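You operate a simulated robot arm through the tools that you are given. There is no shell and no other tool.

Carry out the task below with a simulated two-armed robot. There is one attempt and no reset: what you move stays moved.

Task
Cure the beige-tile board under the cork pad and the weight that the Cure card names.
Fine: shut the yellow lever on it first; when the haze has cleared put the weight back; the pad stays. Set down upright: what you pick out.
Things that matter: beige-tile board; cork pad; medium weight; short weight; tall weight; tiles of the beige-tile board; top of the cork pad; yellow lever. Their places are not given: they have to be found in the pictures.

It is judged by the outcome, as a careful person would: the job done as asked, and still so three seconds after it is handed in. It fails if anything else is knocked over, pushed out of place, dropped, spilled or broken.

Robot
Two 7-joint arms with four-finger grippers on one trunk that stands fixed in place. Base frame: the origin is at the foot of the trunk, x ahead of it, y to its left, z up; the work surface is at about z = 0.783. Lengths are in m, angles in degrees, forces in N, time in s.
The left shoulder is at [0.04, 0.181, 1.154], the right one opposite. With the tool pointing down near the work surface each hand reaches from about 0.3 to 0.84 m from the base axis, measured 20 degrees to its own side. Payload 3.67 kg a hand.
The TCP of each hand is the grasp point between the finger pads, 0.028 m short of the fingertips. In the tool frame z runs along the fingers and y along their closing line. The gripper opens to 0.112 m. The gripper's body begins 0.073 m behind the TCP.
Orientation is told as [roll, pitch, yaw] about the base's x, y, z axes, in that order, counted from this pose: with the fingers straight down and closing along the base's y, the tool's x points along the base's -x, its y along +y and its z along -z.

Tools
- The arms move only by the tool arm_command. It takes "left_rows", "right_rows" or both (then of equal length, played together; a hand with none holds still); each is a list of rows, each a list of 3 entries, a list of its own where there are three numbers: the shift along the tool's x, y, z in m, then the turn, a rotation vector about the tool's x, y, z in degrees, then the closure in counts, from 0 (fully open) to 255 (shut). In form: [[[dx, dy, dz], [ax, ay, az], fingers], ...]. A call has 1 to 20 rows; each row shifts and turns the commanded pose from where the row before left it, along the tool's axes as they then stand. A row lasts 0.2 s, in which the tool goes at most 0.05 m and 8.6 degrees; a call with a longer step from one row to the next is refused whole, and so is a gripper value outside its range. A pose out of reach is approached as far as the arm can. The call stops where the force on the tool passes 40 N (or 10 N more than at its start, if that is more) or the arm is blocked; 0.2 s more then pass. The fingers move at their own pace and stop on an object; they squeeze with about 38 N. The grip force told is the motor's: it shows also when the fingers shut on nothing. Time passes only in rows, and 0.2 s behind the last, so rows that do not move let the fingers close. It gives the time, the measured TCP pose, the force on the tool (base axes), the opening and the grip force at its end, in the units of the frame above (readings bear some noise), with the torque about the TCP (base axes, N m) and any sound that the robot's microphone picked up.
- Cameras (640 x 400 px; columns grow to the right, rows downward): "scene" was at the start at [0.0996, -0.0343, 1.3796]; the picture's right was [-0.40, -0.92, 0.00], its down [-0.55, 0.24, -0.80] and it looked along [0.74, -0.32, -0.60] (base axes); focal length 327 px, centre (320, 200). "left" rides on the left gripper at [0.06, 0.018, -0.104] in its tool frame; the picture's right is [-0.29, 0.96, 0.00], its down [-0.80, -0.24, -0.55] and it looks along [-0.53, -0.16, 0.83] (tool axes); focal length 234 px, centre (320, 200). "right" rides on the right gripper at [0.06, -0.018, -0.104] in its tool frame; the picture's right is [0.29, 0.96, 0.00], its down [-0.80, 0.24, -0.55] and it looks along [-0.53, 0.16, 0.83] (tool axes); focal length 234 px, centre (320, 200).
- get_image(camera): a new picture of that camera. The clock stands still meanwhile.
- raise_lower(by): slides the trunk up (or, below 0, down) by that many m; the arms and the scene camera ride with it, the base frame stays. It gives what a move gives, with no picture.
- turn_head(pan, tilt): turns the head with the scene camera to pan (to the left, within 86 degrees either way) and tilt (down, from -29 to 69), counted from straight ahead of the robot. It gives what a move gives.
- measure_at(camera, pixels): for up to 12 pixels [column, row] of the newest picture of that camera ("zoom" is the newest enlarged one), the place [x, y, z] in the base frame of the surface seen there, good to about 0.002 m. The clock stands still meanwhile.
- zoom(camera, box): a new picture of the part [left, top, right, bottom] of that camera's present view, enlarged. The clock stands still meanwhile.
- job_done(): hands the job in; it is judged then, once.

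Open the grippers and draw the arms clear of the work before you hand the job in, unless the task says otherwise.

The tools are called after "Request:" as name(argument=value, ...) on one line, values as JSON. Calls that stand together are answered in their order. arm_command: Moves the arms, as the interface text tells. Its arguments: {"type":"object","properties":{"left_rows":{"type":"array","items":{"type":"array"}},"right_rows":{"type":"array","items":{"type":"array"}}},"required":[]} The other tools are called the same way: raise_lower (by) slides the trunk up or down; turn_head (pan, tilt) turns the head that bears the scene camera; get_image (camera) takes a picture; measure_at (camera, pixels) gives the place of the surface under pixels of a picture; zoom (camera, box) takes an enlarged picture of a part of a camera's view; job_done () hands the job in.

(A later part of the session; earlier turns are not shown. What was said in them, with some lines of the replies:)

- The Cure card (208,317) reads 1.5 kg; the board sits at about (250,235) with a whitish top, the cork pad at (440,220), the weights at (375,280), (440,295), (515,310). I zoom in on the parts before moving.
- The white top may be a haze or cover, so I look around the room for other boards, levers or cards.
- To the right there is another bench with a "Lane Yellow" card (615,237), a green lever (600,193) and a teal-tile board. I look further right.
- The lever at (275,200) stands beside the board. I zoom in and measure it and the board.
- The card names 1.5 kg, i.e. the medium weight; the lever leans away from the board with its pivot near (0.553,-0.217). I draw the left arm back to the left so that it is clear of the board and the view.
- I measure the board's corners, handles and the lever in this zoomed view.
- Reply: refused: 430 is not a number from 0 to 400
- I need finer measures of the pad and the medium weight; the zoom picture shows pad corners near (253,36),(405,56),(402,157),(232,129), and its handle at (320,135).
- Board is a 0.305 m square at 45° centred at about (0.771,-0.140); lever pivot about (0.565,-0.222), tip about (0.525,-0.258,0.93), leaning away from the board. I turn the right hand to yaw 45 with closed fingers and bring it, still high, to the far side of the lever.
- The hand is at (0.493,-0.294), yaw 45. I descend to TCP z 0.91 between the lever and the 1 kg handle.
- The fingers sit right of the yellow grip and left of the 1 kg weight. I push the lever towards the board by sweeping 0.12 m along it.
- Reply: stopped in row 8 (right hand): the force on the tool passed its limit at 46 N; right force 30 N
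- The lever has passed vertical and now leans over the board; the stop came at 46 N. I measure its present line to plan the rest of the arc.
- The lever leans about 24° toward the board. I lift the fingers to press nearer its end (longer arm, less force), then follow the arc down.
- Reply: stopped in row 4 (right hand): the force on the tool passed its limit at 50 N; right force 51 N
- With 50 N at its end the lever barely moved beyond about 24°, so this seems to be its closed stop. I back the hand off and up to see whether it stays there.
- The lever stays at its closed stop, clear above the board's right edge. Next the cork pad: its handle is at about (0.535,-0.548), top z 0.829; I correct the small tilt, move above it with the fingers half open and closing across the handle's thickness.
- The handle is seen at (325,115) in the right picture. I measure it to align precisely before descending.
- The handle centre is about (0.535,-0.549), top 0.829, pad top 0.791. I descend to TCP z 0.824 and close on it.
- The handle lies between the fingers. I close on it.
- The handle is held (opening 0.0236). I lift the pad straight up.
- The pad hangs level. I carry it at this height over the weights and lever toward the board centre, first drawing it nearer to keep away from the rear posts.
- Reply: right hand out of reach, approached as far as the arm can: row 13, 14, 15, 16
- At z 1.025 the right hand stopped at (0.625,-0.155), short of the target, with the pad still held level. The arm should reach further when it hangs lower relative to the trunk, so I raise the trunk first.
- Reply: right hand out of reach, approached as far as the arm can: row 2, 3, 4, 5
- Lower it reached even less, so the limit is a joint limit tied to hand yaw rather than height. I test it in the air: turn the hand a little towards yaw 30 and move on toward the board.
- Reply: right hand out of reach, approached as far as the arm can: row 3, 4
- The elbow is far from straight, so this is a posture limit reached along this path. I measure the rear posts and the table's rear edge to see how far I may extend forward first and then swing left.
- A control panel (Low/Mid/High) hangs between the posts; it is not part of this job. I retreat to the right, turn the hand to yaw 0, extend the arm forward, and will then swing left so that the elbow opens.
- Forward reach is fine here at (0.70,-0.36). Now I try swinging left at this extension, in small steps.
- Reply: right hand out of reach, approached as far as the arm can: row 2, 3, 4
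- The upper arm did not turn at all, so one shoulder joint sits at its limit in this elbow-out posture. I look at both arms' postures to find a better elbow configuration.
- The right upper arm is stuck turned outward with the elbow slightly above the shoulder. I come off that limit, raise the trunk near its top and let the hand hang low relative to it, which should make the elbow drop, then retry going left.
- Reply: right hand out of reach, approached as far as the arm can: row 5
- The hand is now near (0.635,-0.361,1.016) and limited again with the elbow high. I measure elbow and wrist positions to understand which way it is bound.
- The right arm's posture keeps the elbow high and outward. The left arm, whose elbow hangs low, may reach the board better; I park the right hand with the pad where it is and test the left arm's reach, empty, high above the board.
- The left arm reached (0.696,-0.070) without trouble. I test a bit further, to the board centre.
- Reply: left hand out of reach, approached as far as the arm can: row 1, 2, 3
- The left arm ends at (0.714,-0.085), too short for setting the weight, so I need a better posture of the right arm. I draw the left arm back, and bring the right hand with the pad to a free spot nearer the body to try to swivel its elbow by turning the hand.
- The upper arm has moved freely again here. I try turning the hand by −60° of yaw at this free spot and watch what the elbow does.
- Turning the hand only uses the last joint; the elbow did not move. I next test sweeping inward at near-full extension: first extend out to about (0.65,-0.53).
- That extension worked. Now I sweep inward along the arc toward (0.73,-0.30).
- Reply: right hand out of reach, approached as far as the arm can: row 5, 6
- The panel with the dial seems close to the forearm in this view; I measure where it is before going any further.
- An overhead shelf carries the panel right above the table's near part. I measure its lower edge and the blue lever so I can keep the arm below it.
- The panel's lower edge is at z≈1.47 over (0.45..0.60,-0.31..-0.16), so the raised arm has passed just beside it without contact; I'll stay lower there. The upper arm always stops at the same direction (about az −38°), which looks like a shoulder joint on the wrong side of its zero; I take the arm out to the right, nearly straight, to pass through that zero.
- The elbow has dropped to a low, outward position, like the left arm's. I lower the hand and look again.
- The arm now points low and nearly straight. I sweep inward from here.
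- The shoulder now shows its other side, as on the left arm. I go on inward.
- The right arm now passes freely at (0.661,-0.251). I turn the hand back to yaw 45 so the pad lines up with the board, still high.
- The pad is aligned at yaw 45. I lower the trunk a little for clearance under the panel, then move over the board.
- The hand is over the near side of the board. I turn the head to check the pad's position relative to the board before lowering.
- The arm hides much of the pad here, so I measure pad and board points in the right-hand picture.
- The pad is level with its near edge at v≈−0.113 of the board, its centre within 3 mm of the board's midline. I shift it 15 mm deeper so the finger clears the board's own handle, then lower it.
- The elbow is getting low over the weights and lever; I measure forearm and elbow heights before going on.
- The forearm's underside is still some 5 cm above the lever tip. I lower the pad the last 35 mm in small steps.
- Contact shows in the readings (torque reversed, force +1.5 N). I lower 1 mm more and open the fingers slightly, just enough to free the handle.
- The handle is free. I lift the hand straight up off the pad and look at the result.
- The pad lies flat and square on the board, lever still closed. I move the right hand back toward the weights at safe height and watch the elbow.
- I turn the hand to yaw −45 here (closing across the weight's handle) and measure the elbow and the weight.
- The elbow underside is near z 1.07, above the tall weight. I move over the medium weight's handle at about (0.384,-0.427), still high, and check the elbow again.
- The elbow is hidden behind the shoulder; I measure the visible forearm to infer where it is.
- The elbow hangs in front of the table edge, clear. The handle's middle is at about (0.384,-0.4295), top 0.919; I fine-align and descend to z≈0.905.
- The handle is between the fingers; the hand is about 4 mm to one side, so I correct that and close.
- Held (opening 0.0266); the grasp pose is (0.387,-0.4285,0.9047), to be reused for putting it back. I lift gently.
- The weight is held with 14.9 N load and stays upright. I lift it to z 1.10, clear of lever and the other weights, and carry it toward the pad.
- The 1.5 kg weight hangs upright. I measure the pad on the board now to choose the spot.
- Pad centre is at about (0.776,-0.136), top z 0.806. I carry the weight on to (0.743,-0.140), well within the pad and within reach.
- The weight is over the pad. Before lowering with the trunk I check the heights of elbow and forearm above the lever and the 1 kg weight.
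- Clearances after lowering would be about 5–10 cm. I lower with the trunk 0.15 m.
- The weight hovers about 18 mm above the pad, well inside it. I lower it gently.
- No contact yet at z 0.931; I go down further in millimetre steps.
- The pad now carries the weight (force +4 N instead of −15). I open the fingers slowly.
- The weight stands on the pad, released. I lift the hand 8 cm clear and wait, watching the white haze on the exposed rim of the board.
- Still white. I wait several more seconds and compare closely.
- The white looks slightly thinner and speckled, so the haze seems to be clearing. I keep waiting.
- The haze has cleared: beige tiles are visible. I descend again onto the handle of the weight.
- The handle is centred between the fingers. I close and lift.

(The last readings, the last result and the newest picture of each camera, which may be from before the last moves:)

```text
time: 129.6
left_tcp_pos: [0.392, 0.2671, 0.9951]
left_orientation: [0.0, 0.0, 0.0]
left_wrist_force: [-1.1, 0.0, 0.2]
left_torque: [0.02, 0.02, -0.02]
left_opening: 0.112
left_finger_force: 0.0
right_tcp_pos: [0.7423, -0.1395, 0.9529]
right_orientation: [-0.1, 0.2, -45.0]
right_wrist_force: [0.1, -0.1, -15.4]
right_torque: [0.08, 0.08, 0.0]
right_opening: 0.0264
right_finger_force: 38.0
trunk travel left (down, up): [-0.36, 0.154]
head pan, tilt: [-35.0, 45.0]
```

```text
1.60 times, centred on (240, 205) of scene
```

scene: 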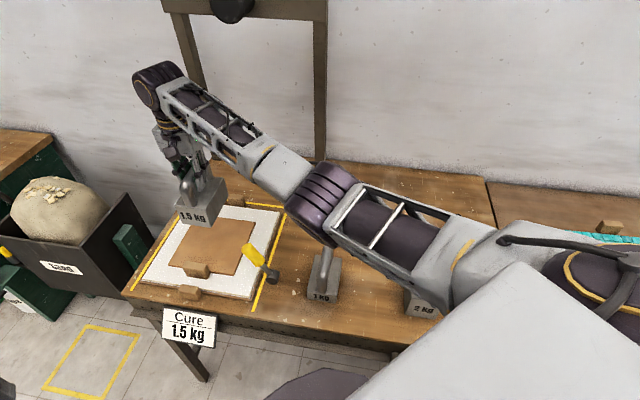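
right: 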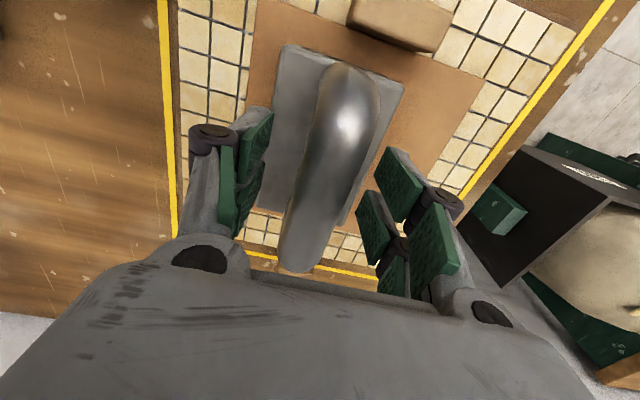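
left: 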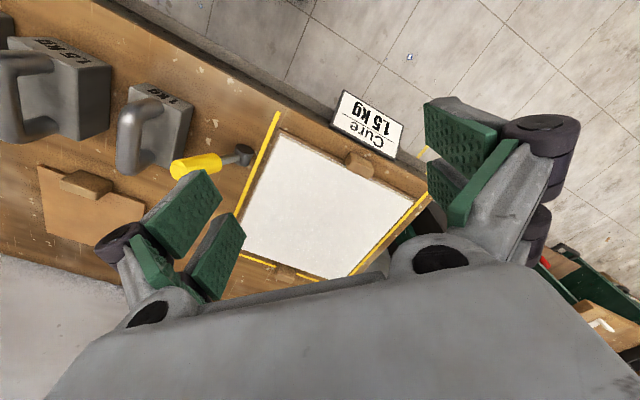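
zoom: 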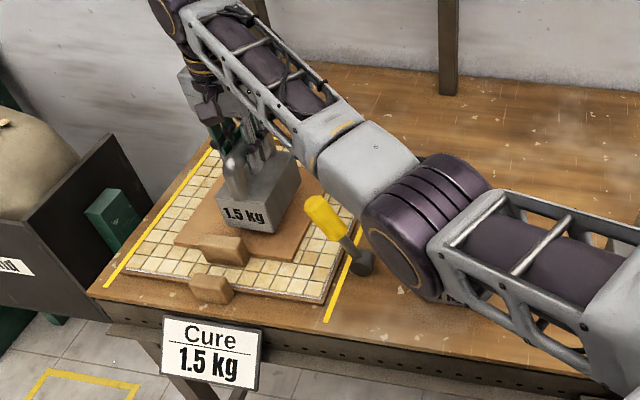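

The weight is up (15.4 N) and the pad stayed. I raise the trunk and carry the weight back over its original place.

Request:
raise_lower(by=0.15)

Request:
arm_command(right_rows=[[[0.001, -0.01, 0], [0, 0, 0], 255], [[0.0025, -0.024, 0], [0, 0, 0], 255], [[0.0033, -0.0326, 0], [0, 0, 0], 255], [[0.0033, -0.0326, 0], [0, 0, 0], 255], [[0.0033, -0.0326, 0], [0, 0, 0], 255], [[0.0033, -0.0326, 0], [0, 0, 0], 255], [[0.0033, -0.0326, 0], [0, 0, 0], 255], [[0.0033, -0.0326, 0], [0, 0, 0], 255], [[0.0033, -0.0326, 0], [0, 0, 0], 255], [[0.0033, -0.0326, 0], [0, 0, 0], 255], [[0.0033, -0.0326, 0], [0, 0, 0], 255], [[0.0033, -0.0326, 0], [0, 0, 0], 255], [[0.0033, -0.0326, 0], [0, 0, 0], 255], [[0.0033, -0.0326, 0], [0, 0, 0], 255], [[0.0025, -0.02, 0], [0, 0, 0], 255], [[0.001, -0.0093, 0], [0, 0, 0], 255], [[0, 0, 0], [0, 0, 0], 255]])

Request:
get_image(camera="right")

Request:
get_image(camera="scene")

```text
time: 131.3
left_tcp_pos: [0.3925, 0.2676, 1.1477]
left_orientation: [0.0, 0.1, 0.1]
left_wrist_force: [-0.4, -0.8, 0.1]
left_torque: [0.01, -0.01, -0.01]
left_opening: 0.1121
left_finger_force: 0.0
right_tcp_pos: [0.7437, -0.1396, 1.1029]
right_orientation: [-0.1, 0.0, -45.0]
right_wrist_force: [-1.4, 0.0, -15.0]
right_torque: [0.07, 0.07, 0.02]
right_opening: 0.0265
right_finger_force: 37.6
trunk travel left (down, up): [-0.51, 0.004]
head pan, tilt: [-35.0, 45.0]
```

```text
time: 134.9
left_tcp_pos: [0.3933, 0.2664, 1.1459]
left_orientation: [0.0, 0.1, -0.1]
left_wrist_force: [0.0, -0.5, 0.2]
left_torque: [0.03, 0.02, 0.01]
left_opening: 0.1119
left_finger_force: 0.0
right_tcp_pos: [0.3849, -0.4266, 1.1022]
right_orientation: [0.1, 0.0, -44.9]
right_wrist_force: [-0.2, 0.3, -14.5]
right_torque: [0.1, 0.1, 0.0]
right_opening: 0.0266
right_finger_force: 37.9
trunk travel left (down, up): [-0.51, 0.004]
head pan, tilt: [-35.0, 45.0]
```

```text
taken
```

right: 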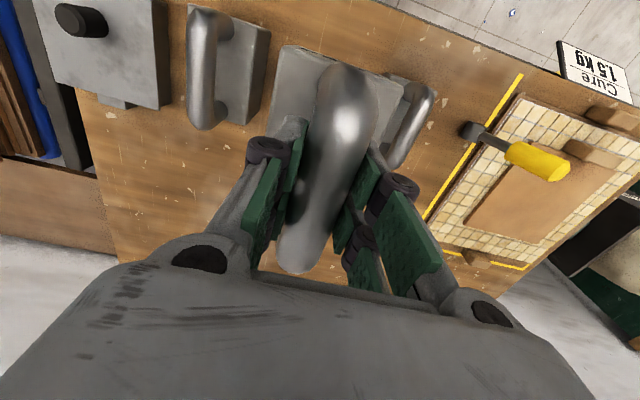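

```text
taken
```

scene: 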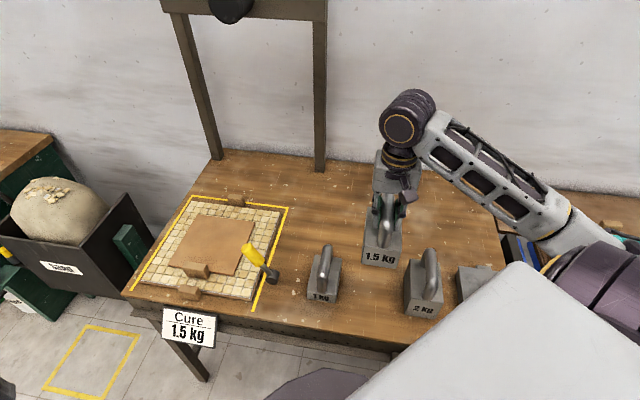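

The weight is above its spot, between the 1 kg and 2 kg weights. I trim by 3 mm and lower it to just above the table, then check position.

Request:
arm_command(right_rows=[[[-0.003, 0, 0.01], [0, 0, 0], 255], [[0, 0, 0.025], [0, 0, 0], 255], [[0, 0, 0.03], [0, 0, 0], 255], [[0, 0, 0.03], [0, 0, 0], 255], [[0, 0, 0.03], [0, 0, 0], 255], [[0, 0, 0.03], [0, 0, 0], 255], [[0, 0, 0.02], [0, 0, 0], 255], [[0, 0, 0.008], [0, 0, 0], 255], [[0, 0, 0], [0, 0, 0], 255], [[0, 0, 0], [0, 0, 0], 255]])

Request:
get_image(camera="right")

Request:
zoom(camera="scene", box=[290, 170, 490, 330])

```text
time: 137.1
left_tcp_pos: [0.3926, 0.2677, 1.147]
left_orientation: [-0.1, 0.1, 0.0]
left_wrist_force: [0.0, -0.4, 0.3]
left_torque: [-0.02, 0.01, -0.01]
left_opening: 0.1121
left_finger_force: 0.0
right_tcp_pos: [0.3888, -0.4305, 0.9223]
right_orientation: [0.0, 0.0, -45.0]
right_wrist_force: [-0.1, 0.2, -14.1]
right_torque: [0.03, 0.1, -0.01]
right_opening: 0.0265
right_finger_force: 38.0
trunk travel left (down, up): [-0.51, 0.004]
head pan, tilt: [-35.0, 45.0]
```

```text
taken
```

right: 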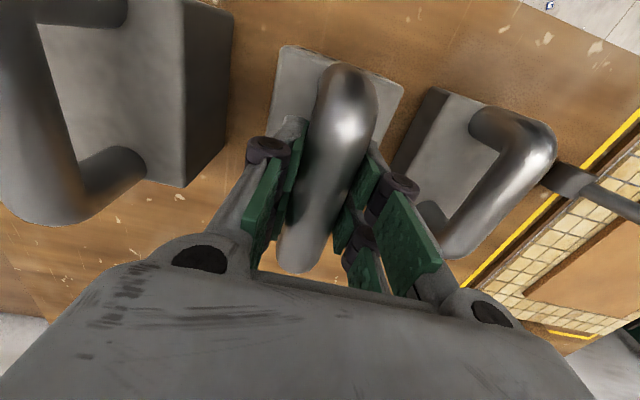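

```text
2.50 times, centred on (390, 250) of scene
```

zoom: 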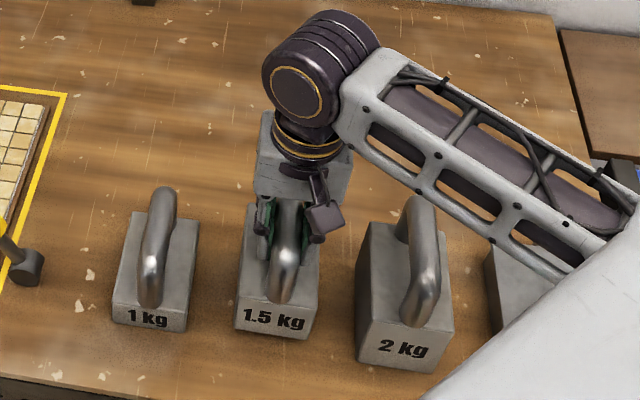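

Position matches the original within 2–3 mm. I lower the last 17 mm slowly.

Request:
arm_command(right_rows=[[[0.002, 0, 0.006], [0, 0, 0], 255], [[0, 0, 0.005], [0, 0, 0], 255], [[0, 0, 0.003], [0, 0, 0], 255], [[0, 0, 0.0015], [0, 0, 0], 255], [[0, 0, 0], [0, 0, 0], 255]])

```text
time: 138.3
left_tcp_pos: [0.3921, 0.267, 1.1462]
left_orientation: [0.0, 0.1, 0.0]
left_wrist_force: [0.0, -0.3, -0.4]
left_torque: [0.01, 0.03, 0.0]
left_opening: 0.112
left_finger_force: 0.2
right_tcp_pos: [0.3872, -0.4304, 0.9065]
right_orientation: [0.0, 0.0, -45.0]
right_wrist_force: [-0.2, -0.5, -13.4]
right_torque: [0.05, 0.08, 0.0]
right_opening: 0.0265
right_finger_force: 38.1
trunk travel left (down, up): [-0.51, 0.004]
head pan, tilt: [-35.0, 45.0]
```

Nearly touching (−13.4 N still on the hand). Another couple of millimetres.

Request:
arm_command(right_rows=[[[0, 0, 0.001], [0, 0, 0], 255], [[0, 0, 0.001], [0, 0, 0], 255], [[0, 0, 0], [0, 0, 0], 255]])

```text
time: 139.1
left_tcp_pos: [0.3917, 0.2664, 1.1463]
left_orientation: [0.0, 0.0, 0.0]
left_wrist_force: [0.0, -0.2, -0.1]
left_torque: [0.0, 0.0, 0.02]
left_opening: 0.1118
left_finger_force: 0.0
right_tcp_pos: [0.3874, -0.4289, 0.9054]
right_orientation: [0.0, 0.0, -45.0]
right_wrist_force: [-1.7, 0.8, -8.8]
right_torque: [-0.15, 0.18, -0.12]
right_opening: 0.0265
right_finger_force: 38.1
trunk travel left (down, up): [-0.51, 0.004]
head pan, tilt: [-35.0, 45.0]
```

The table is taking load (−8.8 N). One more millimetre, then I open the fingers slowly.

Request:
arm_command(right_rows=[[[0, 0, 0.001], [0, 0, 0], 255], [[0, 0, 0], [0, 0, 0], 255], [[0, 0, 0], [0, 0, 0], 210], [[0, 0, 0], [0, 0, 0], 180], [[0, 0, 0], [0, 0, 0], 140], [[0, 0, 0], [0, 0, 0], 110], [[0, 0, 0], [0, 0, 0], 110]])

Request:
get_image(camera="right")

```text
time: 140.7
left_tcp_pos: [0.3909, 0.2675, 1.1462]
left_orientation: [0.0, 0.0, -0.1]
left_wrist_force: [-0.3, 0.3, -0.1]
left_torque: [-0.01, 0.03, 0.01]
left_opening: 0.1123
left_finger_force: 0.1
right_tcp_pos: [0.3868, -0.4282, 0.9036]
right_orientation: [-0.1, 0.0, -45.0]
right_wrist_force: [0.7, 0.3, 0.7]
right_torque: [-0.01, 0.0, 0.05]
right_opening: 0.064
right_finger_force: 0.1
trunk travel left (down, up): [-0.51, 0.004]
head pan, tilt: [-35.0, 45.0]
```

```text
taken
```

right: 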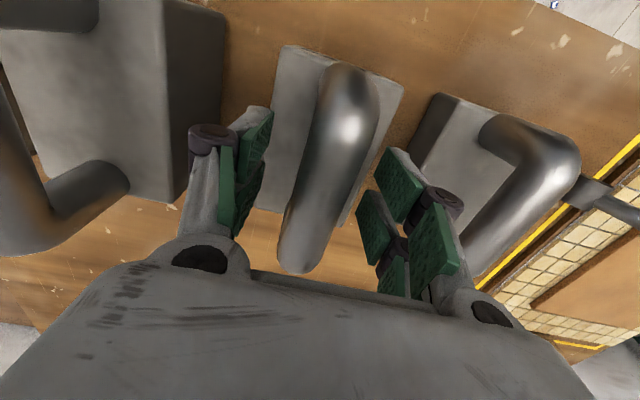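

The weight stands free. I lift the hand straight up, then open fully and move it away to the right.

Request:
arm_command(right_rows=[[[0, 0, -0.02], [0, 0, 0], 110], [[0, 0, -0.03], [0, 0, 0], 110], [[0, 0, -0.04], [0, 0, 0], 110], [[0, 0, -0.04], [0, 0, 0], 60], [[0, 0, -0.04], [0, 0, 0], 0], [[0, 0, -0.04], [0, 0, 0], 0], [[0, 0, -0.03], [0, 0, 0], 0], [[-0.03, -0.03, 0], [0, 0, 0], 0], [[-0.03, -0.03, 0], [0, 0, 0], 0], [[-0.03, -0.03, 0], [0, 0, 0], 0], [[0, 0, 0], [0, 0, 0], 0]])

Request:
get_image(camera="scene")

Request:
zoom(camera="scene", box=[110, 170, 300, 310])

Request:
zoom(camera="scene", box=[280, 180, 520, 340])

```text
time: 143.1
left_tcp_pos: [0.3921, 0.2667, 1.1467]
left_orientation: [0.0, 0.0, -0.1]
left_wrist_force: [-0.8, -0.3, 0.3]
left_torque: [-0.01, 0.0, 0.03]
left_opening: 0.1119
left_finger_force: 0.1
right_tcp_pos: [0.3856, -0.5557, 1.1428]
right_orientation: [0.0, -0.1, -44.9]
right_wrist_force: [0.2, 0.3, 0.4]
right_torque: [0.01, 0.0, 0.0]
right_opening: 0.112
right_finger_force: 0.1
trunk travel left (down, up): [-0.51, 0.004]
head pan, tilt: [-35.0, 45.0]
```

```text
taken
```

scene: 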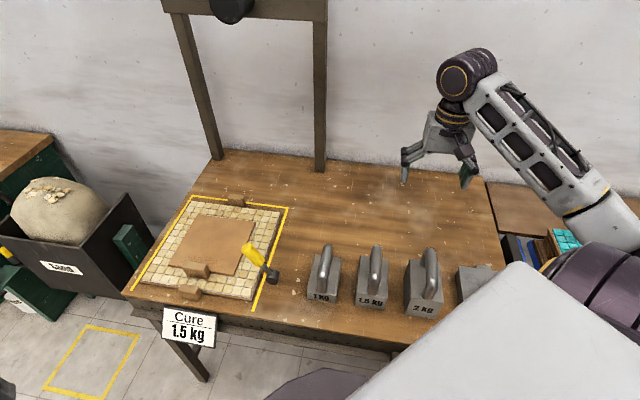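

```text
2.86 times, centred on (205, 240) of scene
```

zoom: 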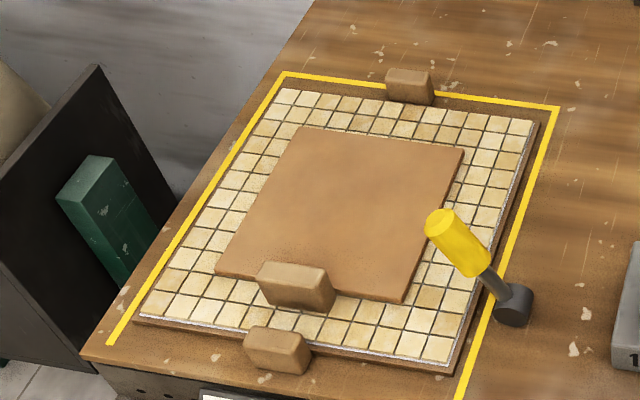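

```text
2.50 times, centred on (400, 260) of scene
```

zoom: 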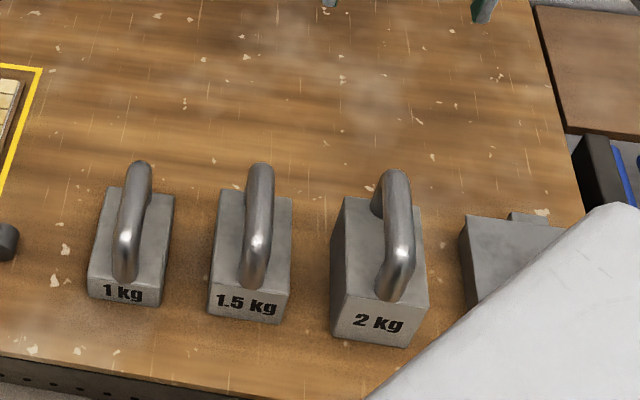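

Board cured, pad in place, lever shut and the three weights upright in line. I take one last look at the right side to be sure nothing else was disturbed.

Request:
turn_head(pan=-75, tilt=50)

Request:
get_image(camera="scene")

Request:
get_image(camera="right")

```text
time: 144.2
left_tcp_pos: [0.3912, 0.2664, 1.1465]
left_orientation: [0.0, 0.0, -0.1]
left_wrist_force: [-0.8, -0.6, -0.1]
left_torque: [-0.02, -0.04, -0.01]
left_opening: 0.1121
left_finger_force: 0.2
right_tcp_pos: [0.3849, -0.5549, 1.1427]
right_orientation: [0.0, -0.1, -45.1]
right_wrist_force: [-0.7, 0.3, 0.2]
right_torque: [0.03, -0.02, -0.01]
right_opening: 0.1122
right_finger_force: 0.1
trunk travel left (down, up): [-0.51, 0.004]
head pan, tilt: [-75.0, 50.0]
```

```text
taken
```

scene: 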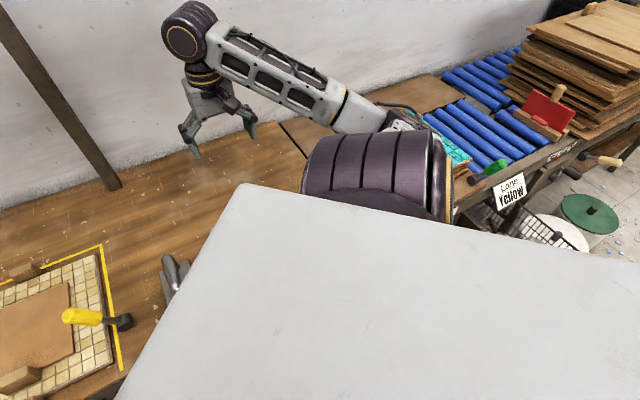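

```text
taken
```

right: 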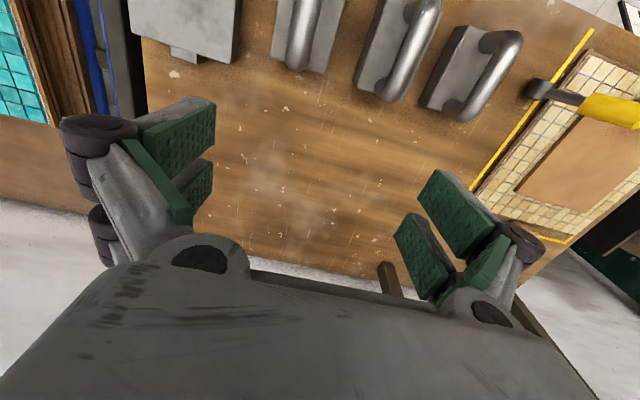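

Everything is in place: the tiles are clear of haze, the pad is on the board, the lever is shut, the weights are in line, and both grippers are open and clear. I hand the job in.

Request:
job_done()

```text
The job is handed in.
```

The beige-tile board is cured and the job is handed in. I don't have the judge's result.

- **Lever:** I shut the yellow lever first. It stopped leaning about 24° over the board's edge and would not go further under about 50 N, so I took that as its closed position. It stayed there.
- **Pad:** The cork pad lies flat and square on the board, within about 1 cm of its centre, and I left it there.
- **Weight:** The card named 1.5 kg, so I stood the medium weight on the pad. The haze cleared about 12 seconds after I released it.
- **Weight put back:** It is upright again between the 1 kg and 2 kg weights, within 2–3 mm of where it started.

The first carry of the pad stalled because the right arm couldn't reach the board. With the trunk raised, I took the arm out to the right and back to free its elbow. During this the forearm passed close to the overhead panel with the Low/Mid/High dial, and I felt no contact. In the last pictures nothing else looked moved; the wax box was only partly in view.

Both grippers are open and clear of the work. The trunk is still raised about 0.24 m.
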